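You operate a simulated robot arm through the tools that you are given. There is no shell and no other tool. Be economical: measure what you need, move in short steps, check, and stop when the job is done.

The job below is to be done with a simulated two-armed robot. You get a single attempt, and the scene is never put back.

JOB
Take the lid off the tub that says "black screws" on the top of the rework bench and lay it down there.

Only the result counts: the job must be done as asked and must still hold three seconds after the hand-in. Knocking over, shifting, dropping, spilling or breaking anything else fails it. A push-on lid holds only when it is set on centred and level and pressed home; a screw cap is set on level and turned clockwise until tight.

ROBOT AND FRAMES
Two 7-joint arms with two-finger parallel grippers on one trunk, on a base that drives. Base frame: it is fixed to the floor where the robot stands at the start and does not move with it; the origin is under the middle of the robot, x ahead of it, y to its left, z up; the surface under the hand at the start is at about z = 880. Lengths are in mm, angles in degrees, forces in N, time in s.
The left shoulder is at the start at [70, 163, 1145], the right one opposite. With the tool pointing down near the work surface each hand reaches from about 400 to 880 mm from the robot's upright axis, wherever it stands, measured 20 degrees to its own side. Payload 3.43 kg a hand.
The TCP of each hand is the grasp point between the finger pads, 34 mm short of the fingertips. In the tool frame z runs along the fingers and y along their closing line. The gripper opens to 128 mm. The fingers are 24 mm wide and 12 mm thick; the gripper's body (48 by 130 mm) begins 96 mm behind the TCP.
Orientation is that of the tool frame in the base frame, as a unit quaternion [x, y, z, w]. With the fingers straight down and closing along the base's y, the tool's x points along the base's -x, its y along +y and its z along -z.

CONTROLS
- The arms move only by the tool send_rows. It takes "left_commands", "right_commands" or both (then of equal length, played together; a hand with none holds still); each is a list that holds one entry, the list of rows, each a list of 6 numbers: the shift along the tool's x, y, z in mm, then the turn, a rotation vector about the tool's x, y, z in degrees. In form: [[[x, y, z, rx, ry, rz], ...]]. A call has 1 to 20 rows; each row shifts and turns the commanded pose from where the row before left it, along the tool's axes as they then stand. "left_grip" and "right_grip" are, for a hand that has rows, the closure in counts, from 0 (fully open) to 255 (shut), set as the call begins (left out, the last holds). A row lasts 0.2 s, in which the tool goes at most 50 mm and 8.6 degrees; a call with a longer step from one row to the next is refused whole, and so is a gripper value outside its range. A pose out of reach is approached as far as the arm can. The call stops where the force on the tool passes 40 N (or 10 N more than at its start, if that is more) or the arm is blocked; 0.2 s more then pass. Each finger travels about 153 mm/s and halts on what it meets, pressing with about 33 N; the grip force reading is that of the motor and also rises with nothing between the fingers. The clock runs only during rows and for 0.2 s after the last one: add rows that do not move to give the fingers time. The reply holds the time, the measured pose of the TCP, the force on the tool along the base axes, the opening and the grip force, in the units named above and with some noise, with the torque about the TCP (base axes, N m) and any sound that the robot's microphone picked up.
- Cameras (640 x 400 px; columns grow to the right, rows downward): "scene" is now at [125.9, 43.7, 1372.5]; the picture's right is [0.49, -0.87, 0.00], its down [-0.51, -0.28, -0.81] and it looks along [0.71, 0.40, -0.58] (base axes); focal length 255 px, centre (320, 200). "left" rides on the left gripper at [76, 11, -160] in its tool frame; the picture's right is [-0.15, 0.99, 0.00], its down [-0.88, -0.13, -0.46] and it looks along [-0.45, -0.07, 0.89] (tool axes); focal length 234 px, centre (320, 200). "right" rides on the right gripper at [76, -11, -160] in its tool frame; the picture's right is [0.15, 0.99, 0.00], its down [-0.88, 0.13, -0.46] and it looks along [-0.45, 0.07, 0.89] (tool axes); focal length 234 px, centre (320, 200). There is no depth. A picture from a camera that has moved, and an enlarged one, comes with that camera's place and axes in the base frame and with its lens.
- get_image(camera): a new picture of that camera. It takes no simulated time.
- move_column(by): slides the trunk up (or, below 0, down) by that many mm; the arms and the scene camera ride with it, the base frame stays. It gives what a move gives, with no picture.
- roll_base(legs): drives the robot by 1 to 6 legs, each [ahead, left, turn to the left] in mm, mm and degrees, along the robot's own axes; the way and the turn of a leg run together, so that a leg with both is an arc; at most 1500 mm and 180 degrees a leg. The arms and the cameras ride along, it lands a little off, and it stops where it bumps. It gives what a move gives.
- aim_head(pan, tilt): turns the head with the scene camera to pan (to the left, within 86 degrees either way) and tilt (down, from -29 to 69), counted from straight ahead of the robot. It gives what a move gives.
- close_up(camera, box): a new picture of the part [left, top, right, bottom] of that camera's present view, enlarged. It takes no simulated time.
- job_done(): hands the job in; it is judged then, once.

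Work in short steps. Places have to be worked out from the pictures, the camera data and where the tool is seen: move nearer, look again, correct. Check each grasp and each placing, and mend what went wrong. You have 120 turns and 108 pictures in all, those below and enlarged ones among them. Open the grippers and draw the arms clear of the work before you hand the job in, unless the task says otherwise; then end with one line.

The tools are called after "Request:" as a command line: name --argument value ..., lists and objects as JSON in quotes. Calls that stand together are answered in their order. send_rows: Moves the arms, as the interface text tells. Its arguments: {"type":"object","properties":{"left_commands":{"type":"array"},"left_grip":{"type":"number"},"right_commands":{"type":"array"},"right_grip":{"type":"number"}},"required":[]} The other tools are called the same way: move_column (by) slides the trunk up or down; roll_base (legs) drives the base; aim_head (pan, tilt) turns the head that bears the scene camera; get_image (camera) takes a picture; close_up (camera, box) takes an enlarged picture of a part of a camera's view; job_done () hands the job in.

At the start:

```text
time_s: 0.0
left_tcp_pos: [482.9, 556.6, 1176.8]
left_ee_rot: [-0.001, 1.0, 0.0, 0.0]
left_contact_force: [-0.7, 0.5, 0.5]
left_ft_torque: [-0.02, 0.01, 0.02]
left_gripper_width: 127.8
left_finger_force: 0.1
right_tcp_pos: [567.2, 43.5, 1154.4]
right_ee_rot: [0.001, 1.0, 0.0, 0.0]
right_contact_force: [0.9, 0.2, 0.3]
right_ft_torque: [-0.01, -0.02, -0.02]
right_gripper_width: 128.1
right_finger_force: 0.1
trunk travel left (down, up): [-625.0, 315.0]
robot x, y, heading: [-0.9, 0.4, 0.1]
head pan, tilt: [29.2, 35.4]
```

scene: 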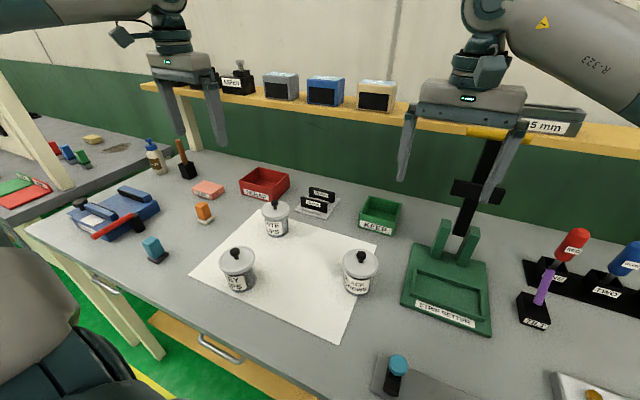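
right: 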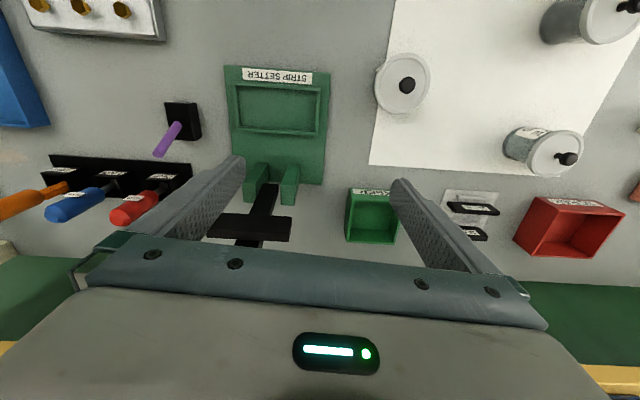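
left: 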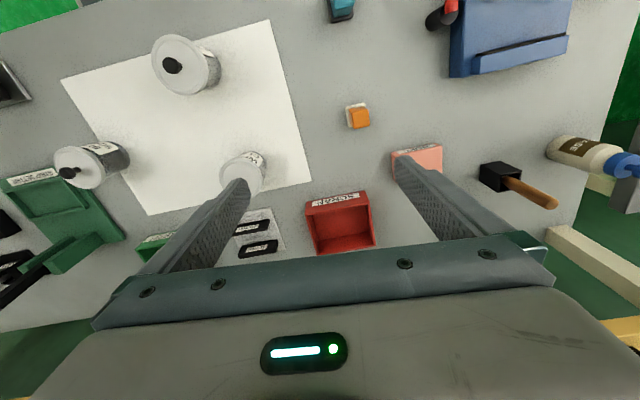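

I look closer at the three tubs to read the labels.

Request:
close_up --camera "scene" --box '[200, 180, 400, 305]'

Request:
close_up --camera "scene" --box '[325, 235, 395, 305]'

```text
3.20 times, centred on (300, 242) of scene
camera zoom: at [125.9, 43.7, 1372.5], right [0.49, -0.87, 0.0], down [-0.51, -0.28, -0.81], along [0.71, 0.4, -0.58], focal length 815 px, centre (384, 64)
```

zoom: 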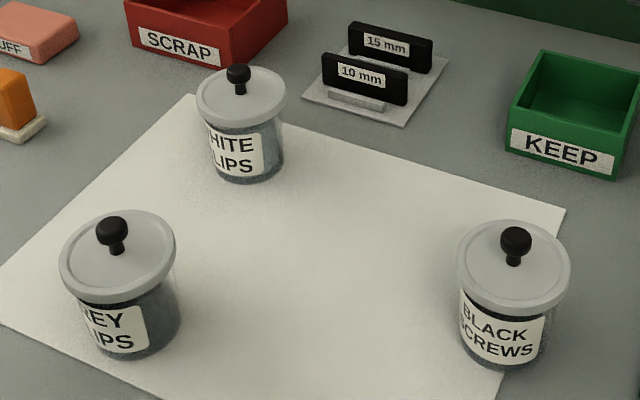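

```text
5.71 times, centred on (360, 270) of scene
camera zoom: at [125.9, 43.7, 1372.5], right [0.49, -0.87, 0.0], down [-0.51, -0.28, -0.81], along [0.71, 0.4, -0.58], focal length 1455 px, centre (91, -200)
```

zoom: 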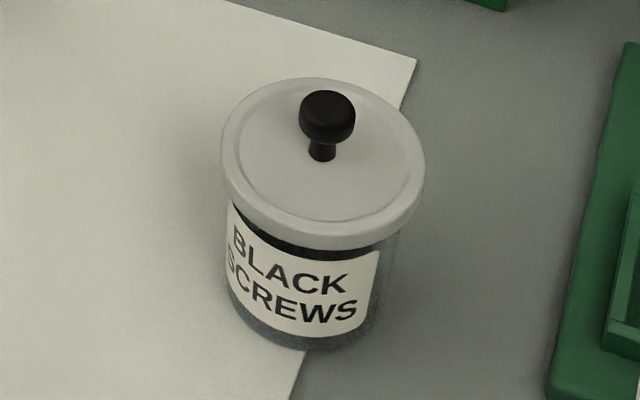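

The right-hand tub is the black screws one, with its knob at about (484, 148, 970). Before choosing where to put the lid, I look for which bench is the "rework bench".

Request:
aim_head --pan 75 --tilt 30

Request:
get_image --camera "scene"

Request:
aim_head --pan -40 --tilt 30

Request:
get_image --camera "scene"

```text
time_s: 1.1
left_tcp_pos: [481.8, 557.0, 1177.0]
left_ee_rot: [0.0, 1.0, 0.0, 0.0]
left_contact_force: [0.6, 0.6, -0.5]
left_ft_torque: [0.01, -0.01, -0.01]
left_gripper_width: 127.9
left_finger_force: 0.0
right_tcp_pos: [567.5, 44.0, 1154.3]
right_ee_rot: [0.0, 1.0, 0.0, -0.001]
right_contact_force: [0.1, -0.7, 0.1]
right_ft_torque: [-0.01, -0.03, -0.01]
right_gripper_width: 127.8
right_finger_force: 0.1
trunk travel left (down, up): [-625.0, 315.0]
robot x, y, heading: [-1.0, -0.3, 0.1]
head pan, tilt: [75.0, 30.0]
```

```text
102 pictures are left
camera scene: at [72.7, 88.2, 1381.0], right [0.97, -0.26, 0.0], down [-0.13, -0.48, -0.87], along [0.22, 0.84, -0.5], focal length 255 px, centre (320, 200)
```

scene: 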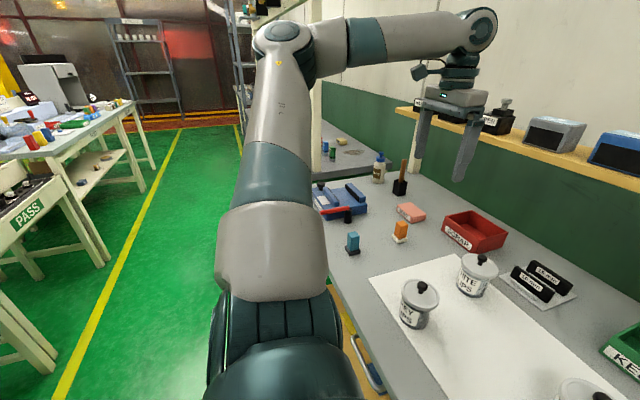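

```text
time_s: 3.1
left_tcp_pos: [482.5, 557.0, 1176.4]
left_ee_rot: [0.0, 1.0, 0.0, 0.001]
left_contact_force: [0.6, 0.1, -0.2]
left_ft_torque: [0.02, -0.03, -0.03]
left_gripper_width: 128.0
left_finger_force: 0.0
right_tcp_pos: [566.5, 43.9, 1154.3]
right_ee_rot: [0.001, 1.0, 0.0, 0.0]
right_contact_force: [0.3, 1.4, 0.5]
right_ft_torque: [-0.04, 0.0, -0.02]
right_gripper_width: 128.1
right_finger_force: 0.1
trunk travel left (down, up): [-625.0, 315.0]
robot x, y, heading: [-2.8, -0.0, 0.1]
head pan, tilt: [-40.0, 30.0]
```

```text
101 pictures are left
camera scene: at [118.5, -57.2, 1381.0], right [-0.64, -0.77, 0.0], down [-0.38, 0.32, -0.87], along [0.66, -0.56, -0.5], focal length 255 px, centre (320, 200)
```

scene: 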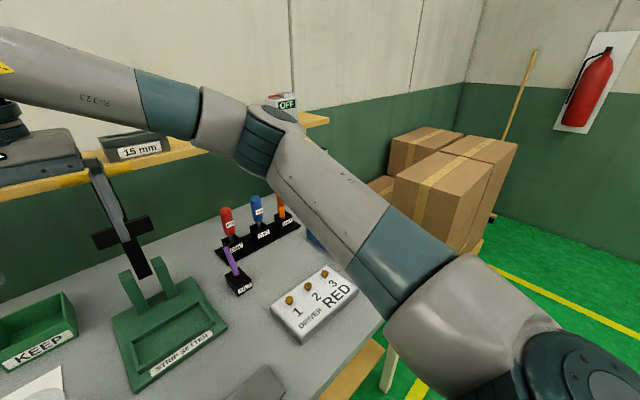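

Nothing names the benches yet, so I look for signs on the wall and on the benches to the left.

Request:
aim_head --pan 10 --tilt -10

Request:
get_image --camera "scene"

Request:
aim_head --pan 86 --tilt 10

Request:
get_image --camera "scene"

Request:
close_up --camera "scene" --box '[0, 100, 240, 250]'

```text
time_s: 4.2
left_tcp_pos: [482.2, 556.3, 1177.1]
left_ee_rot: [0.0, 1.0, 0.0, 0.0]
left_contact_force: [0.8, 0.4, 0.0]
left_ft_torque: [0.03, 0.0, -0.02]
left_gripper_width: 127.9
left_finger_force: 0.1
right_tcp_pos: [567.0, 43.5, 1154.5]
right_ee_rot: [0.0, 1.0, 0.0, 0.0]
right_contact_force: [-0.8, -0.2, 1.2]
right_ft_torque: [0.03, -0.02, -0.03]
right_gripper_width: 128.1
right_finger_force: 0.0
trunk travel left (down, up): [-625.0, 315.0]
robot x, y, heading: [1.0, -0.4, -0.2]
head pan, tilt: [10.0, -10.0]
```

```text
100 pictures are left
camera scene: at [132.3, 15.5, 1444.5], right [0.17, -0.98, 0.0], down [0.17, 0.03, -0.98], along [0.97, 0.17, 0.17], focal length 255 px, centre (320, 200)
```

scene: 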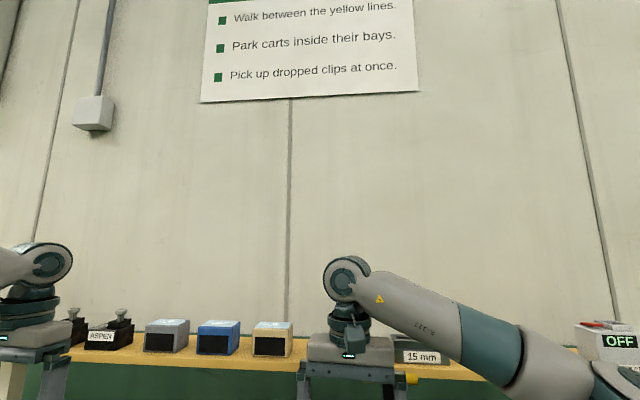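

```text
time_s: 5.7
left_tcp_pos: [481.4, 556.3, 1175.8]
left_ee_rot: [-0.001, 1.0, 0.0, 0.0]
left_contact_force: [-0.9, -1.0, 0.1]
left_ft_torque: [-0.01, 0.02, 0.02]
left_gripper_width: 128.1
left_finger_force: 0.0
right_tcp_pos: [567.5, 43.7, 1154.0]
right_ee_rot: [0.0, 1.0, -0.001, -0.001]
right_contact_force: [0.6, -0.3, 1.2]
right_ft_torque: [-0.02, -0.02, 0.0]
right_gripper_width: 127.9
right_finger_force: 0.0
trunk travel left (down, up): [-625.0, 315.0]
robot x, y, heading: [1.9, 0.5, -0.1]
head pan, tilt: [85.9, 10.0]
```

```text
99 pictures are left
camera scene: at [55.9, 93.6, 1413.3], right [1.0, -0.07, 0.0], down [-0.01, -0.17, -0.98], along [0.07, 0.98, -0.17], focal length 255 px, centre (320, 200)
```

scene: 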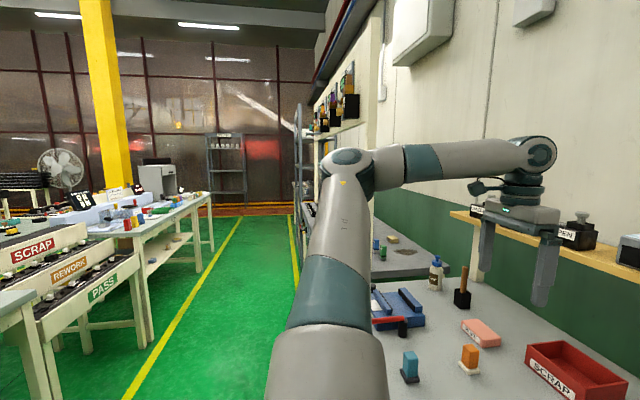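

```text
2.67 times, centred on (120, 175) of scene
camera zoom: at [55.9, 93.6, 1413.3], right [1.0, -0.07, 0.0], down [-0.01, -0.17, -0.98], along [0.07, 0.98, -0.17], focal length 679 px, centre (853, 267)
```

zoom: 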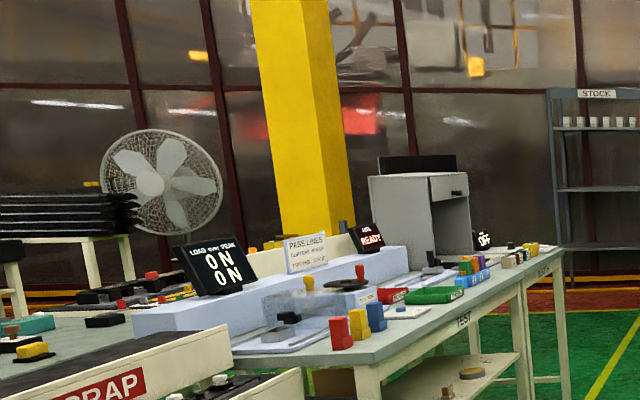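

This is the only bench with the tubs, and the rework fixtures (strip setter, KEEP, SCRAP) are on it too. I'll use the right hand, which is nearly above the tub, and lay the lid on the bare bench around (575, 95). First I move above the knob.

Request:
send_rows --right_commands '[[[28, 35, 15, 0, 0, 0], [28, 35, 15, 0, 0, 0], [27, 34, 15, 0, 0, 0], [0, 0, 20, 0, 0, 0], [0, 0, 0, 0, 0, 0]]]' --right_grip 100

Request:
get_image --camera "right"

Request:
aim_head --pan 15 --tilt 40

Request:
get_image --camera "scene"

```text
time_s: 6.9
left_tcp_pos: [482.3, 555.9, 1176.3]
left_ee_rot: [0.0, 1.0, 0.001, 0.0]
left_contact_force: [0.5, -0.1, -0.1]
left_ft_torque: [-0.01, -0.03, 0.02]
left_gripper_width: 128.0
left_finger_force: 0.0
right_tcp_pos: [482.9, 147.9, 1091.3]
right_ee_rot: [0.0, 1.0, 0.001, 0.0]
right_contact_force: [-0.2, 0.3, 0.2]
right_ft_torque: [0.0, -0.02, 0.02]
right_gripper_width: 77.8
right_finger_force: 0.0
trunk travel left (down, up): [-625.0, 315.0]
robot x, y, heading: [0.1, -4.6, -0.0]
head pan, tilt: [85.9, 10.0]
```

```text
97 pictures are left
camera right: at [406.2, 136.9, 1250.2], right [-0.15, 0.99, 0.0], down [0.88, 0.13, 0.46], along [0.45, 0.07, -0.89], focal length 234 px, centre (320, 200)
```

right: 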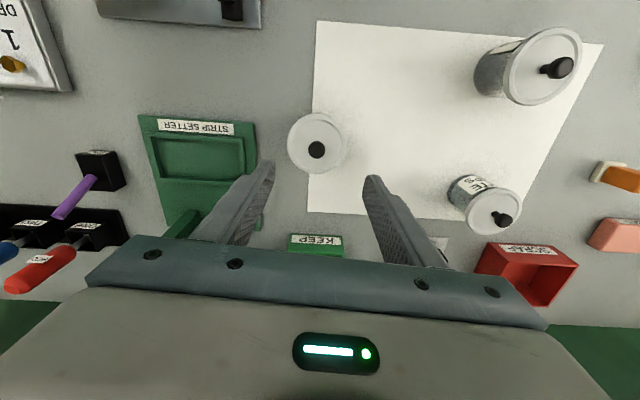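

```text
time_s: 8.4
left_tcp_pos: [483.0, 557.1, 1177.3]
left_ee_rot: [0.0, 1.0, 0.0, 0.0]
left_contact_force: [-0.2, -0.5, 0.2]
left_ft_torque: [0.03, 0.01, 0.02]
left_gripper_width: 128.2
left_finger_force: 0.0
right_tcp_pos: [483.5, 146.7, 1091.0]
right_ee_rot: [0.0, 1.0, 0.0, 0.0]
right_contact_force: [-0.7, 1.0, -0.9]
right_ft_torque: [0.0, 0.02, -0.01]
right_gripper_width: 77.9
right_finger_force: 0.0
trunk travel left (down, up): [-625.0, 315.0]
robot x, y, heading: [0.3, -1.0, -0.4]
head pan, tilt: [15.0, 40.0]
```

```text
96 pictures are left
camera scene: at [131.3, 23.0, 1365.7], right [0.26, -0.97, 0.0], down [-0.62, -0.17, -0.77], along [0.74, 0.2, -0.64], focal length 255 px, centre (320, 200)
```

scene: 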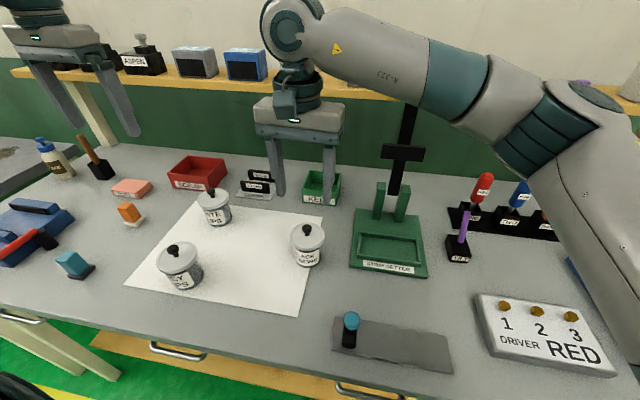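

I refine the knob position with enlarged views from both cameras.

Request:
close_up --camera "right" --box '[270, 100, 370, 190]'

Request:
close_up --camera "scene" --box '[275, 205, 345, 275]'

```text
4.44 times, centred on (320, 145) of right
camera zoom: at [406.7, 136.6, 1250.3], right [-0.15, 0.99, 0.0], down [0.88, 0.13, 0.46], along [0.45, 0.07, -0.89], focal length 1041 px, centre (320, 444)
```

zoom: 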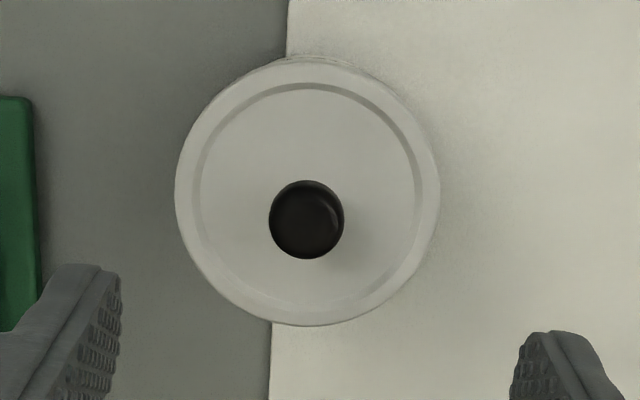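

```text
5.71 times, centred on (310, 240) of scene
camera zoom: at [131.3, 23.0, 1365.7], right [0.26, -0.97, 0.0], down [-0.62, -0.17, -0.77], along [0.74, 0.2, -0.64], focal length 1455 px, centre (377, -29)
```

zoom: 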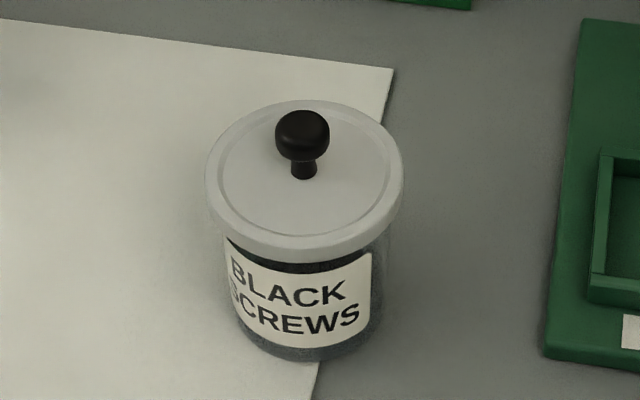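

Both views agree: the knob head is at (478, 144.4, 982) and the lid top at about 959. I centre over it and lower to TCP z ≈ 998, so the fingertips sit just above the lid plate.

Request:
send_rows --right_commands '[[[5, -2.5, 0, 0, 0, 0], [0, 0, 30, 0, 0, 0], [0, 0, 30, 0, 0, 0], [0, 0, 20, 0, 0, 0], [0, 0, 13, 0, 0, 0], [0, 0, 0, 0, 0, 0]]]' --right_grip 130

Request:
get_image --camera "right"

Request:
close_up --camera "scene" --box '[265, 185, 355, 275]'

```text
time_s: 9.8
left_tcp_pos: [482.0, 556.3, 1176.9]
left_ee_rot: [0.0, 1.0, 0.0, 0.0]
left_contact_force: [0.8, 0.4, 0.4]
left_ft_torque: [0.02, -0.02, -0.01]
left_gripper_width: 127.6
left_finger_force: 0.2
right_tcp_pos: [477.9, 143.5, 996.3]
right_ee_rot: [0.0, 1.0, 0.0, 0.001]
right_contact_force: [0.0, 0.2, 7.0]
right_ft_torque: [-0.01, 0.0, 0.03]
right_gripper_width: 62.4
right_finger_force: 0.0
trunk travel left (down, up): [-625.0, 315.0]
robot x, y, heading: [-0.3, 0.3, -0.1]
head pan, tilt: [15.0, 40.0]
```

```text
93 pictures are left
camera right: at [401.6, 132.6, 1155.2], right [-0.15, 0.99, 0.0], down [0.88, 0.13, 0.46], along [0.45, 0.07, -0.89], focal length 234 px, centre (320, 200)
```

right: 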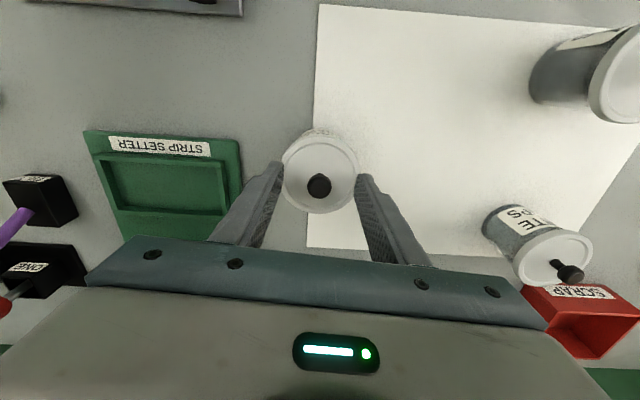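

```text
4.44 times, centred on (310, 230) of scene
camera zoom: at [130.8, 22.8, 1365.8], right [0.26, -0.97, 0.0], down [-0.62, -0.17, -0.77], along [0.74, 0.2, -0.64], focal length 1132 px, centre (364, 67)
```

zoom: 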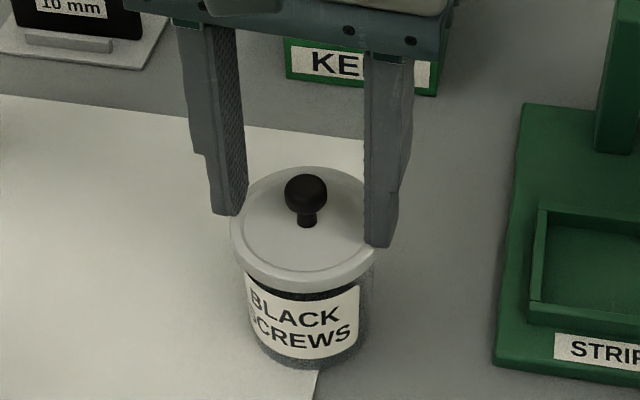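

A 7 N upward force means a fingertip is touching the lid's raised rim, so I back off 4 mm. Then I close on the knob.

Request:
send_rows --right_commands '[[[0, 0, -4, 0, 0, 0], [0, 0, 0, 0, 0, 0]]]'

Request:
send_rows --right_commands '[[[0, 0, 0, 0, 0, 0], [0, 0, 0, 0, 0, 0], [0, 0, 0, 0, 0, 0], [0, 0, 0, 0, 0, 0]]]' --right_grip 255

Request:
close_up --camera "scene" --box '[265, 185, 355, 275]'

```text
time_s: 10.4
left_tcp_pos: [483.1, 556.4, 1176.9]
left_ee_rot: [0.001, 1.0, 0.0, 0.0]
left_contact_force: [-0.2, 0.3, 0.5]
left_ft_torque: [0.01, 0.0, -0.03]
left_gripper_width: 128.2
left_finger_force: 0.2
right_tcp_pos: [477.4, 144.4, 1000.1]
right_ee_rot: [0.0, 1.0, 0.0, -0.001]
right_contact_force: [0.1, -0.2, 0.0]
right_ft_torque: [0.04, 0.02, -0.05]
right_gripper_width: 62.5
right_finger_force: 0.1
trunk travel left (down, up): [-625.0, 315.0]
robot x, y, heading: [2.1, 0.4, 0.0]
head pan, tilt: [15.0, 40.0]
```

```text
time_s: 11.4
left_tcp_pos: [482.5, 556.0, 1176.1]
left_ee_rot: [-0.001, 1.0, 0.001, 0.0]
left_contact_force: [-0.2, -1.2, -0.5]
left_ft_torque: [-0.04, 0.02, 0.01]
left_gripper_width: 127.9
left_finger_force: 0.1
right_tcp_pos: [479.0, 144.8, 999.8]
right_ee_rot: [0.001, 1.0, 0.0, 0.001]
right_contact_force: [0.4, -0.5, 1.0]
right_ft_torque: [0.01, 0.0, -0.02]
right_gripper_width: 16.0
right_finger_force: 33.4
trunk travel left (down, up): [-625.0, 315.0]
robot x, y, heading: [-0.9, 1.4, 0.1]
head pan, tilt: [15.0, 40.0]
heard: snap
```

```text
4.44 times, centred on (310, 230) of scene
camera zoom: at [131.3, 22.9, 1365.6], right [0.26, -0.97, 0.0], down [-0.62, -0.17, -0.77], along [0.74, 0.2, -0.64], focal length 1132 px, centre (364, 67)
```

zoom: 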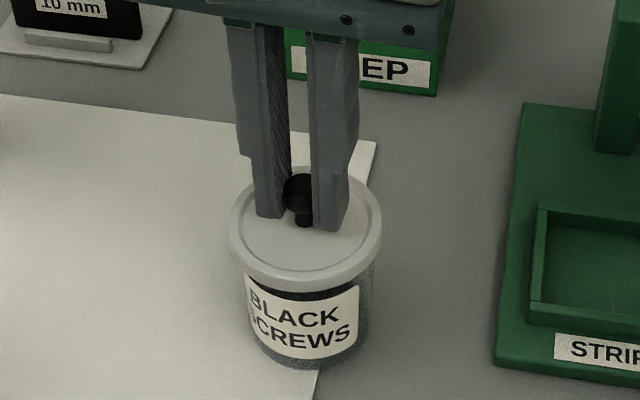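

The knob is gripped at 16 mm wide, and a snap was heard that may be the lid popping. I lift slowly and check whether the tub comes along.

Request:
send_rows --right_commands '[[[0, 0, -2, 0, 0, 0], [0, 0, -3, 0, 0, 0], [0, 0, -4, 0, 0, 0], [0, 0, -5, 0, 0, 0], [0, 0, 0, 0, 0, 0]]]'

Request:
close_up --camera "scene" --box '[265, 185, 355, 275]'

```text
time_s: 12.6
left_tcp_pos: [481.5, 555.6, 1176.2]
left_ee_rot: [0.001, 1.0, 0.0, 0.0]
left_contact_force: [-0.1, 0.5, -0.5]
left_ft_torque: [0.02, 0.03, -0.02]
left_gripper_width: 127.6
left_finger_force: 0.1
right_tcp_pos: [478.5, 143.2, 1013.0]
right_ee_rot: [0.001, 1.0, 0.0, 0.0]
right_contact_force: [-0.4, -0.1, 0.0]
right_ft_torque: [-0.03, 0.03, -0.05]
right_gripper_width: 17.9
right_finger_force: 33.0
trunk travel left (down, up): [-625.0, 315.0]
robot x, y, heading: [-1.7, -1.8, -0.1]
head pan, tilt: [15.0, 40.0]
```

```text
4.44 times, centred on (310, 230) of scene
camera zoom: at [131.4, 23.0, 1365.6], right [0.26, -0.97, 0.0], down [-0.62, -0.17, -0.77], along [0.74, 0.2, -0.64], focal length 1132 px, centre (364, 67)
```

zoom: 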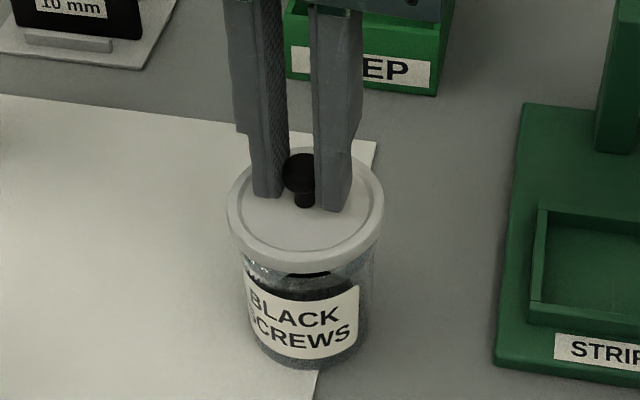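

The lid is off and the tub stayed put. I raise it clear and carry it over the bare bench at about (575, 95).

Request:
send_rows --right_commands '[[[0, 0, -15, 0, 0, 0], [0, 0, -20, 0, 0, 0], [0, 0, -15, 0, 0, 0], [-15, -8, 0, 0, 0, 0], [-20, -10, 0, 0, 0, 0], [-20, -10, 0, 0, 0, 0], [-20, -10, 0, 0, 0, 0], [-20, -10, 0, 0, 0, 0], [0, 0, 0, 0, 0, 0]]]'

Request:
get_image --camera "scene"

Request:
get_image --camera "right"

```text
time_s: 14.6
left_tcp_pos: [482.7, 556.4, 1176.9]
left_ee_rot: [-0.001, 1.0, 0.001, 0.001]
left_contact_force: [0.1, 0.2, -0.5]
left_ft_torque: [-0.02, 0.01, -0.01]
left_gripper_width: 127.9
left_finger_force: 0.1
right_tcp_pos: [571.8, 95.8, 1063.9]
right_ee_rot: [0.0, 1.0, 0.0, 0.0]
right_contact_force: [0.5, -0.2, -0.4]
right_ft_torque: [0.01, -0.03, 0.02]
right_gripper_width: 15.9
right_finger_force: 33.1
trunk travel left (down, up): [-625.0, 315.0]
robot x, y, heading: [-3.1, 2.3, -0.1]
head pan, tilt: [15.0, 40.0]
```

```text
89 pictures are left
camera scene: at [131.1, 23.2, 1365.7], right [0.26, -0.97, 0.0], down [-0.62, -0.17, -0.77], along [0.74, 0.2, -0.64], focal length 255 px, centre (320, 200)
```

scene: 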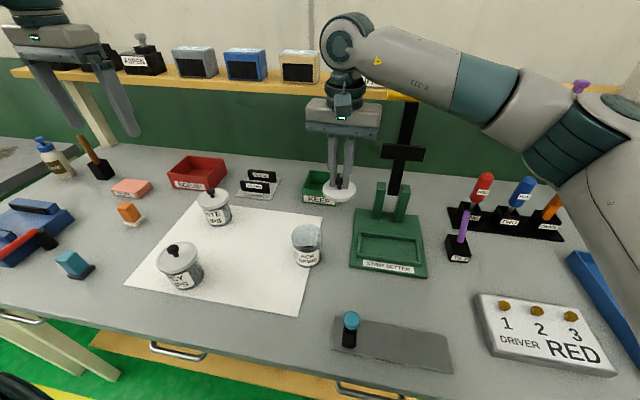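

```text
88 pictures are left
camera right: at [495.6, 85.6, 1224.1], right [-0.15, 0.99, 0.0], down [0.88, 0.13, 0.46], along [0.45, 0.07, -0.89], focal length 234 px, centre (320, 200)
```

right: 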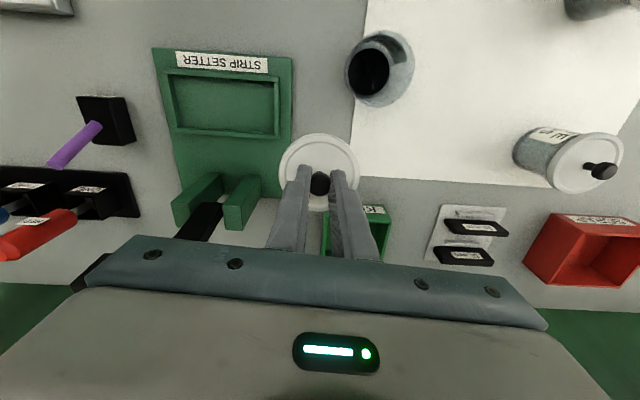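

The gap between the setter edge (y ≈ 53) and the paper edge (y ≈ 152) is clear. I centre the lid at (562, 102) and lower to just above the bench.

Request:
send_rows --right_commands '[[[10, 6, 0, 0, 0, 0], [0, 0, 25, 0, 0, 0], [0, 0, 25, 0, 0, 0], [0, 0, 25, 0, 0, 0], [0, 0, 20, 0, 0, 0], [0, 0, 12, 0, 0, 0], [0, 0, 0, 0, 0, 0]]]'

Request:
close_up --camera "scene" --box '[280, 140, 400, 260]'

Request:
get_image --camera "right"

```text
time_s: 16.2
left_tcp_pos: [482.2, 555.3, 1177.7]
left_ee_rot: [-0.001, 1.0, 0.0, 0.0]
left_contact_force: [0.1, -0.1, 0.7]
left_ft_torque: [-0.01, -0.02, -0.03]
left_gripper_width: 128.1
left_finger_force: 0.1
right_tcp_pos: [563.4, 100.8, 956.4]
right_ee_rot: [0.0, 1.0, 0.0, 0.0]
right_contact_force: [-0.2, 0.3, 0.1]
right_ft_torque: [0.01, -0.01, 0.04]
right_gripper_width: 15.9
right_finger_force: 33.5
trunk travel left (down, up): [-625.0, 315.0]
robot x, y, heading: [0.5, -1.2, -0.1]
head pan, tilt: [15.0, 40.0]
```

```text
3.33 times, centred on (340, 200) of scene
camera zoom: at [131.3, 22.9, 1365.6], right [0.26, -0.97, 0.0], down [-0.62, -0.17, -0.77], along [0.74, 0.2, -0.64], focal length 849 px, centre (253, 200)
```

zoom: 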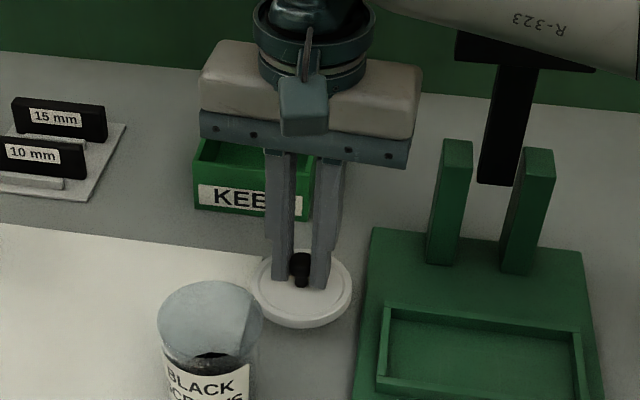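

```text
86 pictures are left
camera right: at [486.9, 90.6, 1116.4], right [-0.15, 0.99, 0.0], down [0.88, 0.13, 0.46], along [0.45, 0.07, -0.89], focal length 234 px, centre (320, 200)
```

right: 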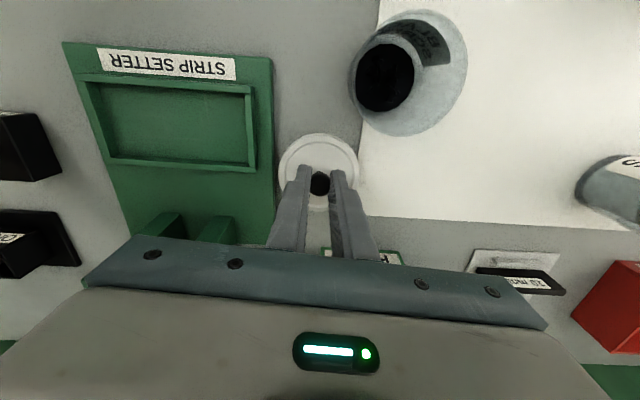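

The lid is centred between the setter and the paper. I lower in small steps until it touches.

Request:
send_rows --right_commands '[[[0, 0, 4, 0, 0, 0], [0, 0, 4, 0, 0, 0], [0, 0, 3, 0, 0, 0], [0, 0, 2, 0, 0, 0], [0, 0, 0, 0, 0, 0]]]'

Request:
close_up --camera "scene" --box '[300, 200, 380, 260]'

```text
time_s: 17.4
left_tcp_pos: [482.3, 557.4, 1177.6]
left_ee_rot: [0.0, 1.0, -0.001, -0.001]
left_contact_force: [-0.1, -0.3, -0.2]
left_ft_torque: [-0.03, 0.0, -0.02]
left_gripper_width: 128.1
left_finger_force: 0.0
right_tcp_pos: [563.7, 103.5, 944.4]
right_ee_rot: [0.0, 1.0, 0.0, 0.0]
right_contact_force: [-0.1, 0.0, 0.4]
right_ft_torque: [-0.02, -0.01, 0.0]
right_gripper_width: 16.0
right_finger_force: 32.9
trunk travel left (down, up): [-625.0, 315.0]
robot x, y, heading: [-3.2, 2.1, -0.1]
head pan, tilt: [15.0, 40.0]
```

```text
6.67 times, centred on (340, 230) of scene
camera zoom: at [131.4, 22.9, 1365.6], right [0.26, -0.97, 0.0], down [-0.62, -0.17, -0.77], along [0.74, 0.2, -0.64], focal length 1698 px, centre (187, 0)
```

zoom: 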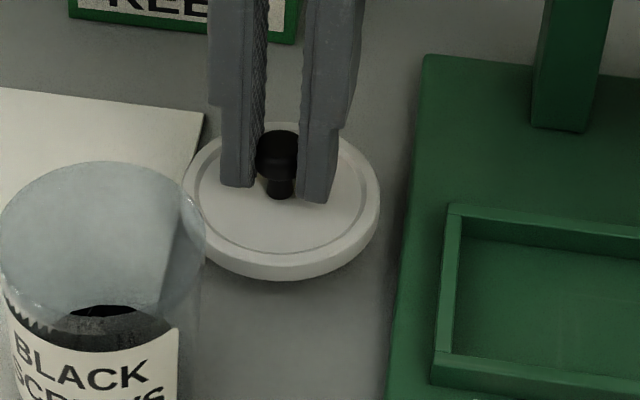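

Not touching yet, so I continue down in 2 mm steps.

Request:
send_rows --right_commands '[[[0, 0, 2, 0, 0, 0], [0, 0, 2, 0, 0, 0], [0, 0, 2, 0, 0, 0], [0, 0, 0, 0, 0, 0]]]'

```text
time_s: 18.4
left_tcp_pos: [482.3, 557.1, 1176.7]
left_ee_rot: [0.001, 1.0, -0.001, 0.0]
left_contact_force: [-0.1, -0.1, 0.3]
left_ft_torque: [-0.01, -0.02, -0.02]
left_gripper_width: 127.9
left_finger_force: 0.0
right_tcp_pos: [564.2, 103.3, 937.9]
right_ee_rot: [0.0, 1.0, 0.001, 0.0]
right_contact_force: [0.1, 0.7, 0.2]
right_ft_torque: [0.02, 0.02, 0.05]
right_gripper_width: 15.9
right_finger_force: 33.2
trunk travel left (down, up): [-625.0, 315.0]
robot x, y, heading: [-0.6, 4.0, -0.2]
head pan, tilt: [15.0, 40.0]
```

Still free, so I go on.

Request:
send_rows --right_commands '[[[0, 0, 1.5, 0, 0, 0], [0, 0, 1.5, 0, 0, 0], [0, 0, 1, 0, 0, 0], [0, 0, 0, 0, 0, 0]]]'

Request:
close_up --camera "scene" --box '[300, 200, 380, 260]'

```text
time_s: 19.4
left_tcp_pos: [482.3, 556.0, 1177.1]
left_ee_rot: [-0.001, 1.0, 0.001, 0.0]
left_contact_force: [0.2, 0.6, -1.4]
left_ft_torque: [-0.01, -0.01, 0.02]
left_gripper_width: 127.8
left_finger_force: 0.0
right_tcp_pos: [563.5, 101.8, 934.5]
right_ee_rot: [0.0, 1.0, 0.0, 0.001]
right_contact_force: [0.2, -0.2, 0.3]
right_ft_torque: [-0.01, -0.02, -0.01]
right_gripper_width: 15.9
right_finger_force: 33.1
trunk travel left (down, up): [-625.0, 315.0]
robot x, y, heading: [-0.1, -3.5, 0.1]
head pan, tilt: [15.0, 40.0]
```

```text
6.67 times, centred on (340, 230) of scene
camera zoom: at [131.3, 22.9, 1365.6], right [0.26, -0.97, 0.0], down [-0.62, -0.17, -0.77], along [0.74, 0.2, -0.64], focal length 1698 px, centre (187, 0)
```

zoom: 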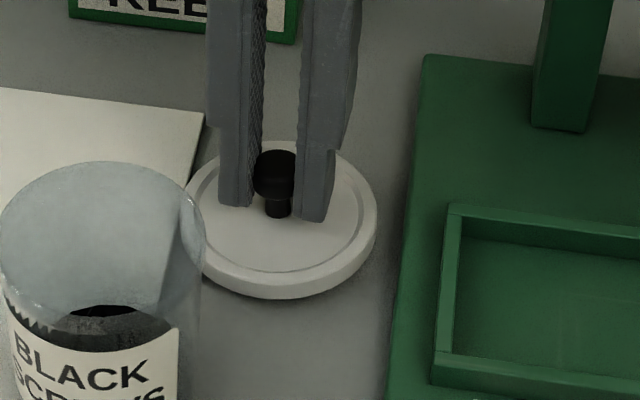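

The shadow shows a small remaining gap, so I keep lowering gently.

Request:
send_rows --right_commands '[[[0, 0, 1, 0, 0, 0], [0, 0, 1, 0, 0, 0], [0, 0, 1, 0, 0, 0], [0, 0, 1, 0, 0, 0], [0, 0, 0, 0, 0, 0]]]'

```text
time_s: 20.6
left_tcp_pos: [482.2, 556.0, 1176.1]
left_ee_rot: [0.0, 1.0, 0.0, 0.0]
left_contact_force: [-0.8, -0.2, -0.4]
left_ft_torque: [0.0, -0.03, 0.02]
left_gripper_width: 127.9
left_finger_force: 0.2
right_tcp_pos: [564.3, 101.6, 930.0]
right_ee_rot: [0.0, 1.0, 0.0, 0.0]
right_contact_force: [-0.2, -3.6, 6.9]
right_ft_torque: [0.09, 0.06, 0.02]
right_gripper_width: 16.0
right_finger_force: 32.2
trunk travel left (down, up): [-625.0, 315.0]
robot x, y, heading: [1.1, -2.0, 0.2]
head pan, tilt: [15.0, 40.0]
```

Contact at 7 N: the lid is on the bench. I open the fingers modestly so they clear the setter and tub, then look.

Request:
send_rows --right_commands '[[[0, 0, 0, 0, 0, 0], [0, 0, 0, 0, 0, 0], [0, 0, 0, 0, 0, 0]]]' --right_grip 185

Request:
close_up --camera "scene" --box '[300, 200, 380, 260]'

```text
time_s: 21.4
left_tcp_pos: [483.1, 556.5, 1177.2]
left_ee_rot: [-0.001, 1.0, -0.001, 0.0]
left_contact_force: [-0.1, -0.9, -0.3]
left_ft_torque: [0.01, -0.03, -0.01]
left_gripper_width: 128.0
left_finger_force: 0.0
right_tcp_pos: [563.6, 104.0, 929.6]
right_ee_rot: [0.0, 1.0, 0.0, 0.0]
right_contact_force: [0.2, 0.3, 0.3]
right_ft_torque: [0.01, 0.02, -0.01]
right_gripper_width: 35.1
right_finger_force: 0.0
trunk travel left (down, up): [-625.0, 315.0]
robot x, y, heading: [0.3, -1.3, -0.1]
head pan, tilt: [15.0, 40.0]
```

```text
6.67 times, centred on (340, 230) of scene
camera zoom: at [131.5, 23.1, 1365.6], right [0.26, -0.97, 0.0], down [-0.62, -0.17, -0.77], along [0.74, 0.2, -0.64], focal length 1698 px, centre (187, 0)
```

zoom: 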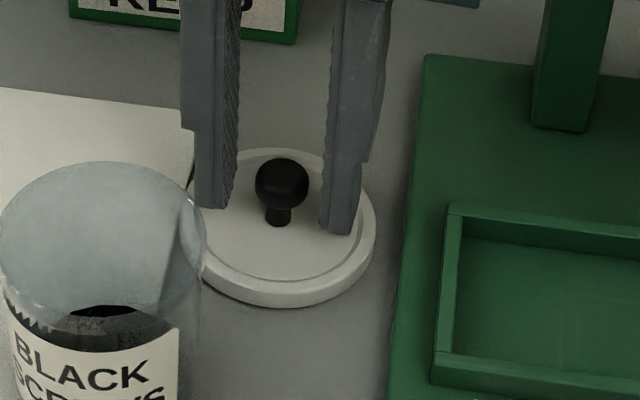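

The lid is flat and released. I raise the hand straight up, well clear, and check the scene.

Request:
send_rows --right_commands '[[[0, 0, -20, 0, 0, 0], [0, 0, -40, 0, 0, 0], [0, 0, -45, 0, 0, 0], [0, 0, -45, 0, 0, 0], [0, 0, -45, 0, 0, 0], [0, -30, -30, 0, 0, 0], [0, -30, 0, 0, 0, 0], [0, 0, 0, 0, 0, 0]]]'

Request:
send_rows --right_commands '[[[0, 0, 0, 0, 0, 0], [0, 0, 0, 0, 0, 0], [0, 0, 0, 0, 0, 0]]]' --right_grip 0

Request:
get_image --camera "scene"

Request:
get_image --camera "right"

```text
time_s: 23.2
left_tcp_pos: [481.0, 557.5, 1175.9]
left_ee_rot: [-0.002, 1.0, -0.001, 0.001]
left_contact_force: [0.1, 0.8, 0.4]
left_ft_torque: [-0.05, -0.02, 0.02]
left_gripper_width: 128.1
left_finger_force: 0.0
right_tcp_pos: [562.4, 41.6, 1157.9]
right_ee_rot: [0.0, 1.0, -0.001, 0.001]
right_contact_force: [0.1, 0.1, -0.7]
right_ft_torque: [-0.02, 0.0, 0.0]
right_gripper_width: 35.1
right_finger_force: 0.0
trunk travel left (down, up): [-625.0, 315.0]
robot x, y, heading: [-3.0, 0.9, -0.1]
head pan, tilt: [15.0, 40.0]
```

```text
time_s: 24.0
left_tcp_pos: [483.3, 556.1, 1176.1]
left_ee_rot: [0.001, 1.0, 0.0, 0.0]
left_contact_force: [-0.4, -0.2, -0.1]
left_ft_torque: [0.02, -0.01, 0.02]
left_gripper_width: 128.1
left_finger_force: 0.0
right_tcp_pos: [563.4, 38.4, 1157.0]
right_ee_rot: [0.0, 1.0, 0.001, 0.0]
right_contact_force: [-0.7, -0.3, 0.3]
right_ft_torque: [-0.01, 0.01, 0.01]
right_gripper_width: 128.1
right_finger_force: 0.1
trunk travel left (down, up): [-625.0, 315.0]
robot x, y, heading: [-2.3, 1.4, 0.2]
head pan, tilt: [15.0, 40.0]
```

```text
82 pictures are left
camera scene: at [131.4, 22.6, 1365.6], right [0.26, -0.97, 0.0], down [-0.62, -0.17, -0.77], along [0.74, 0.2, -0.64], focal length 255 px, centre (320, 200)
```

scene: 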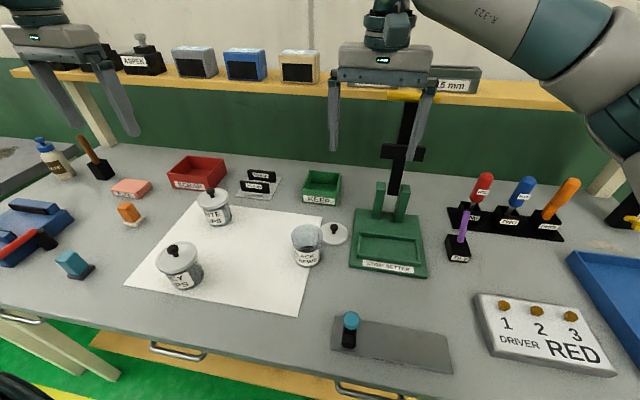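

```text
81 pictures are left
camera right: at [486.6, 28.4, 1316.3], right [-0.15, 0.99, 0.0], down [0.88, 0.13, 0.46], along [0.45, 0.07, -0.89], focal length 234 px, centre (320, 200)
```

right: 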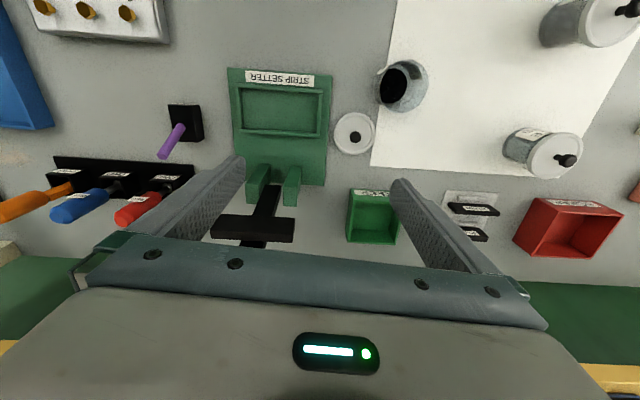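

The lid lies flat on the bench, the tub is still upright with its screws, and nothing else has moved. Both hands are clear, so I hand the job in.

Request:
job_done

```text
The job is handed in.
```

The "black screws" tub is open and its lid lies flat on the bench beside it; no sign named the rework bench, so I took it to be the one the tub stood on.
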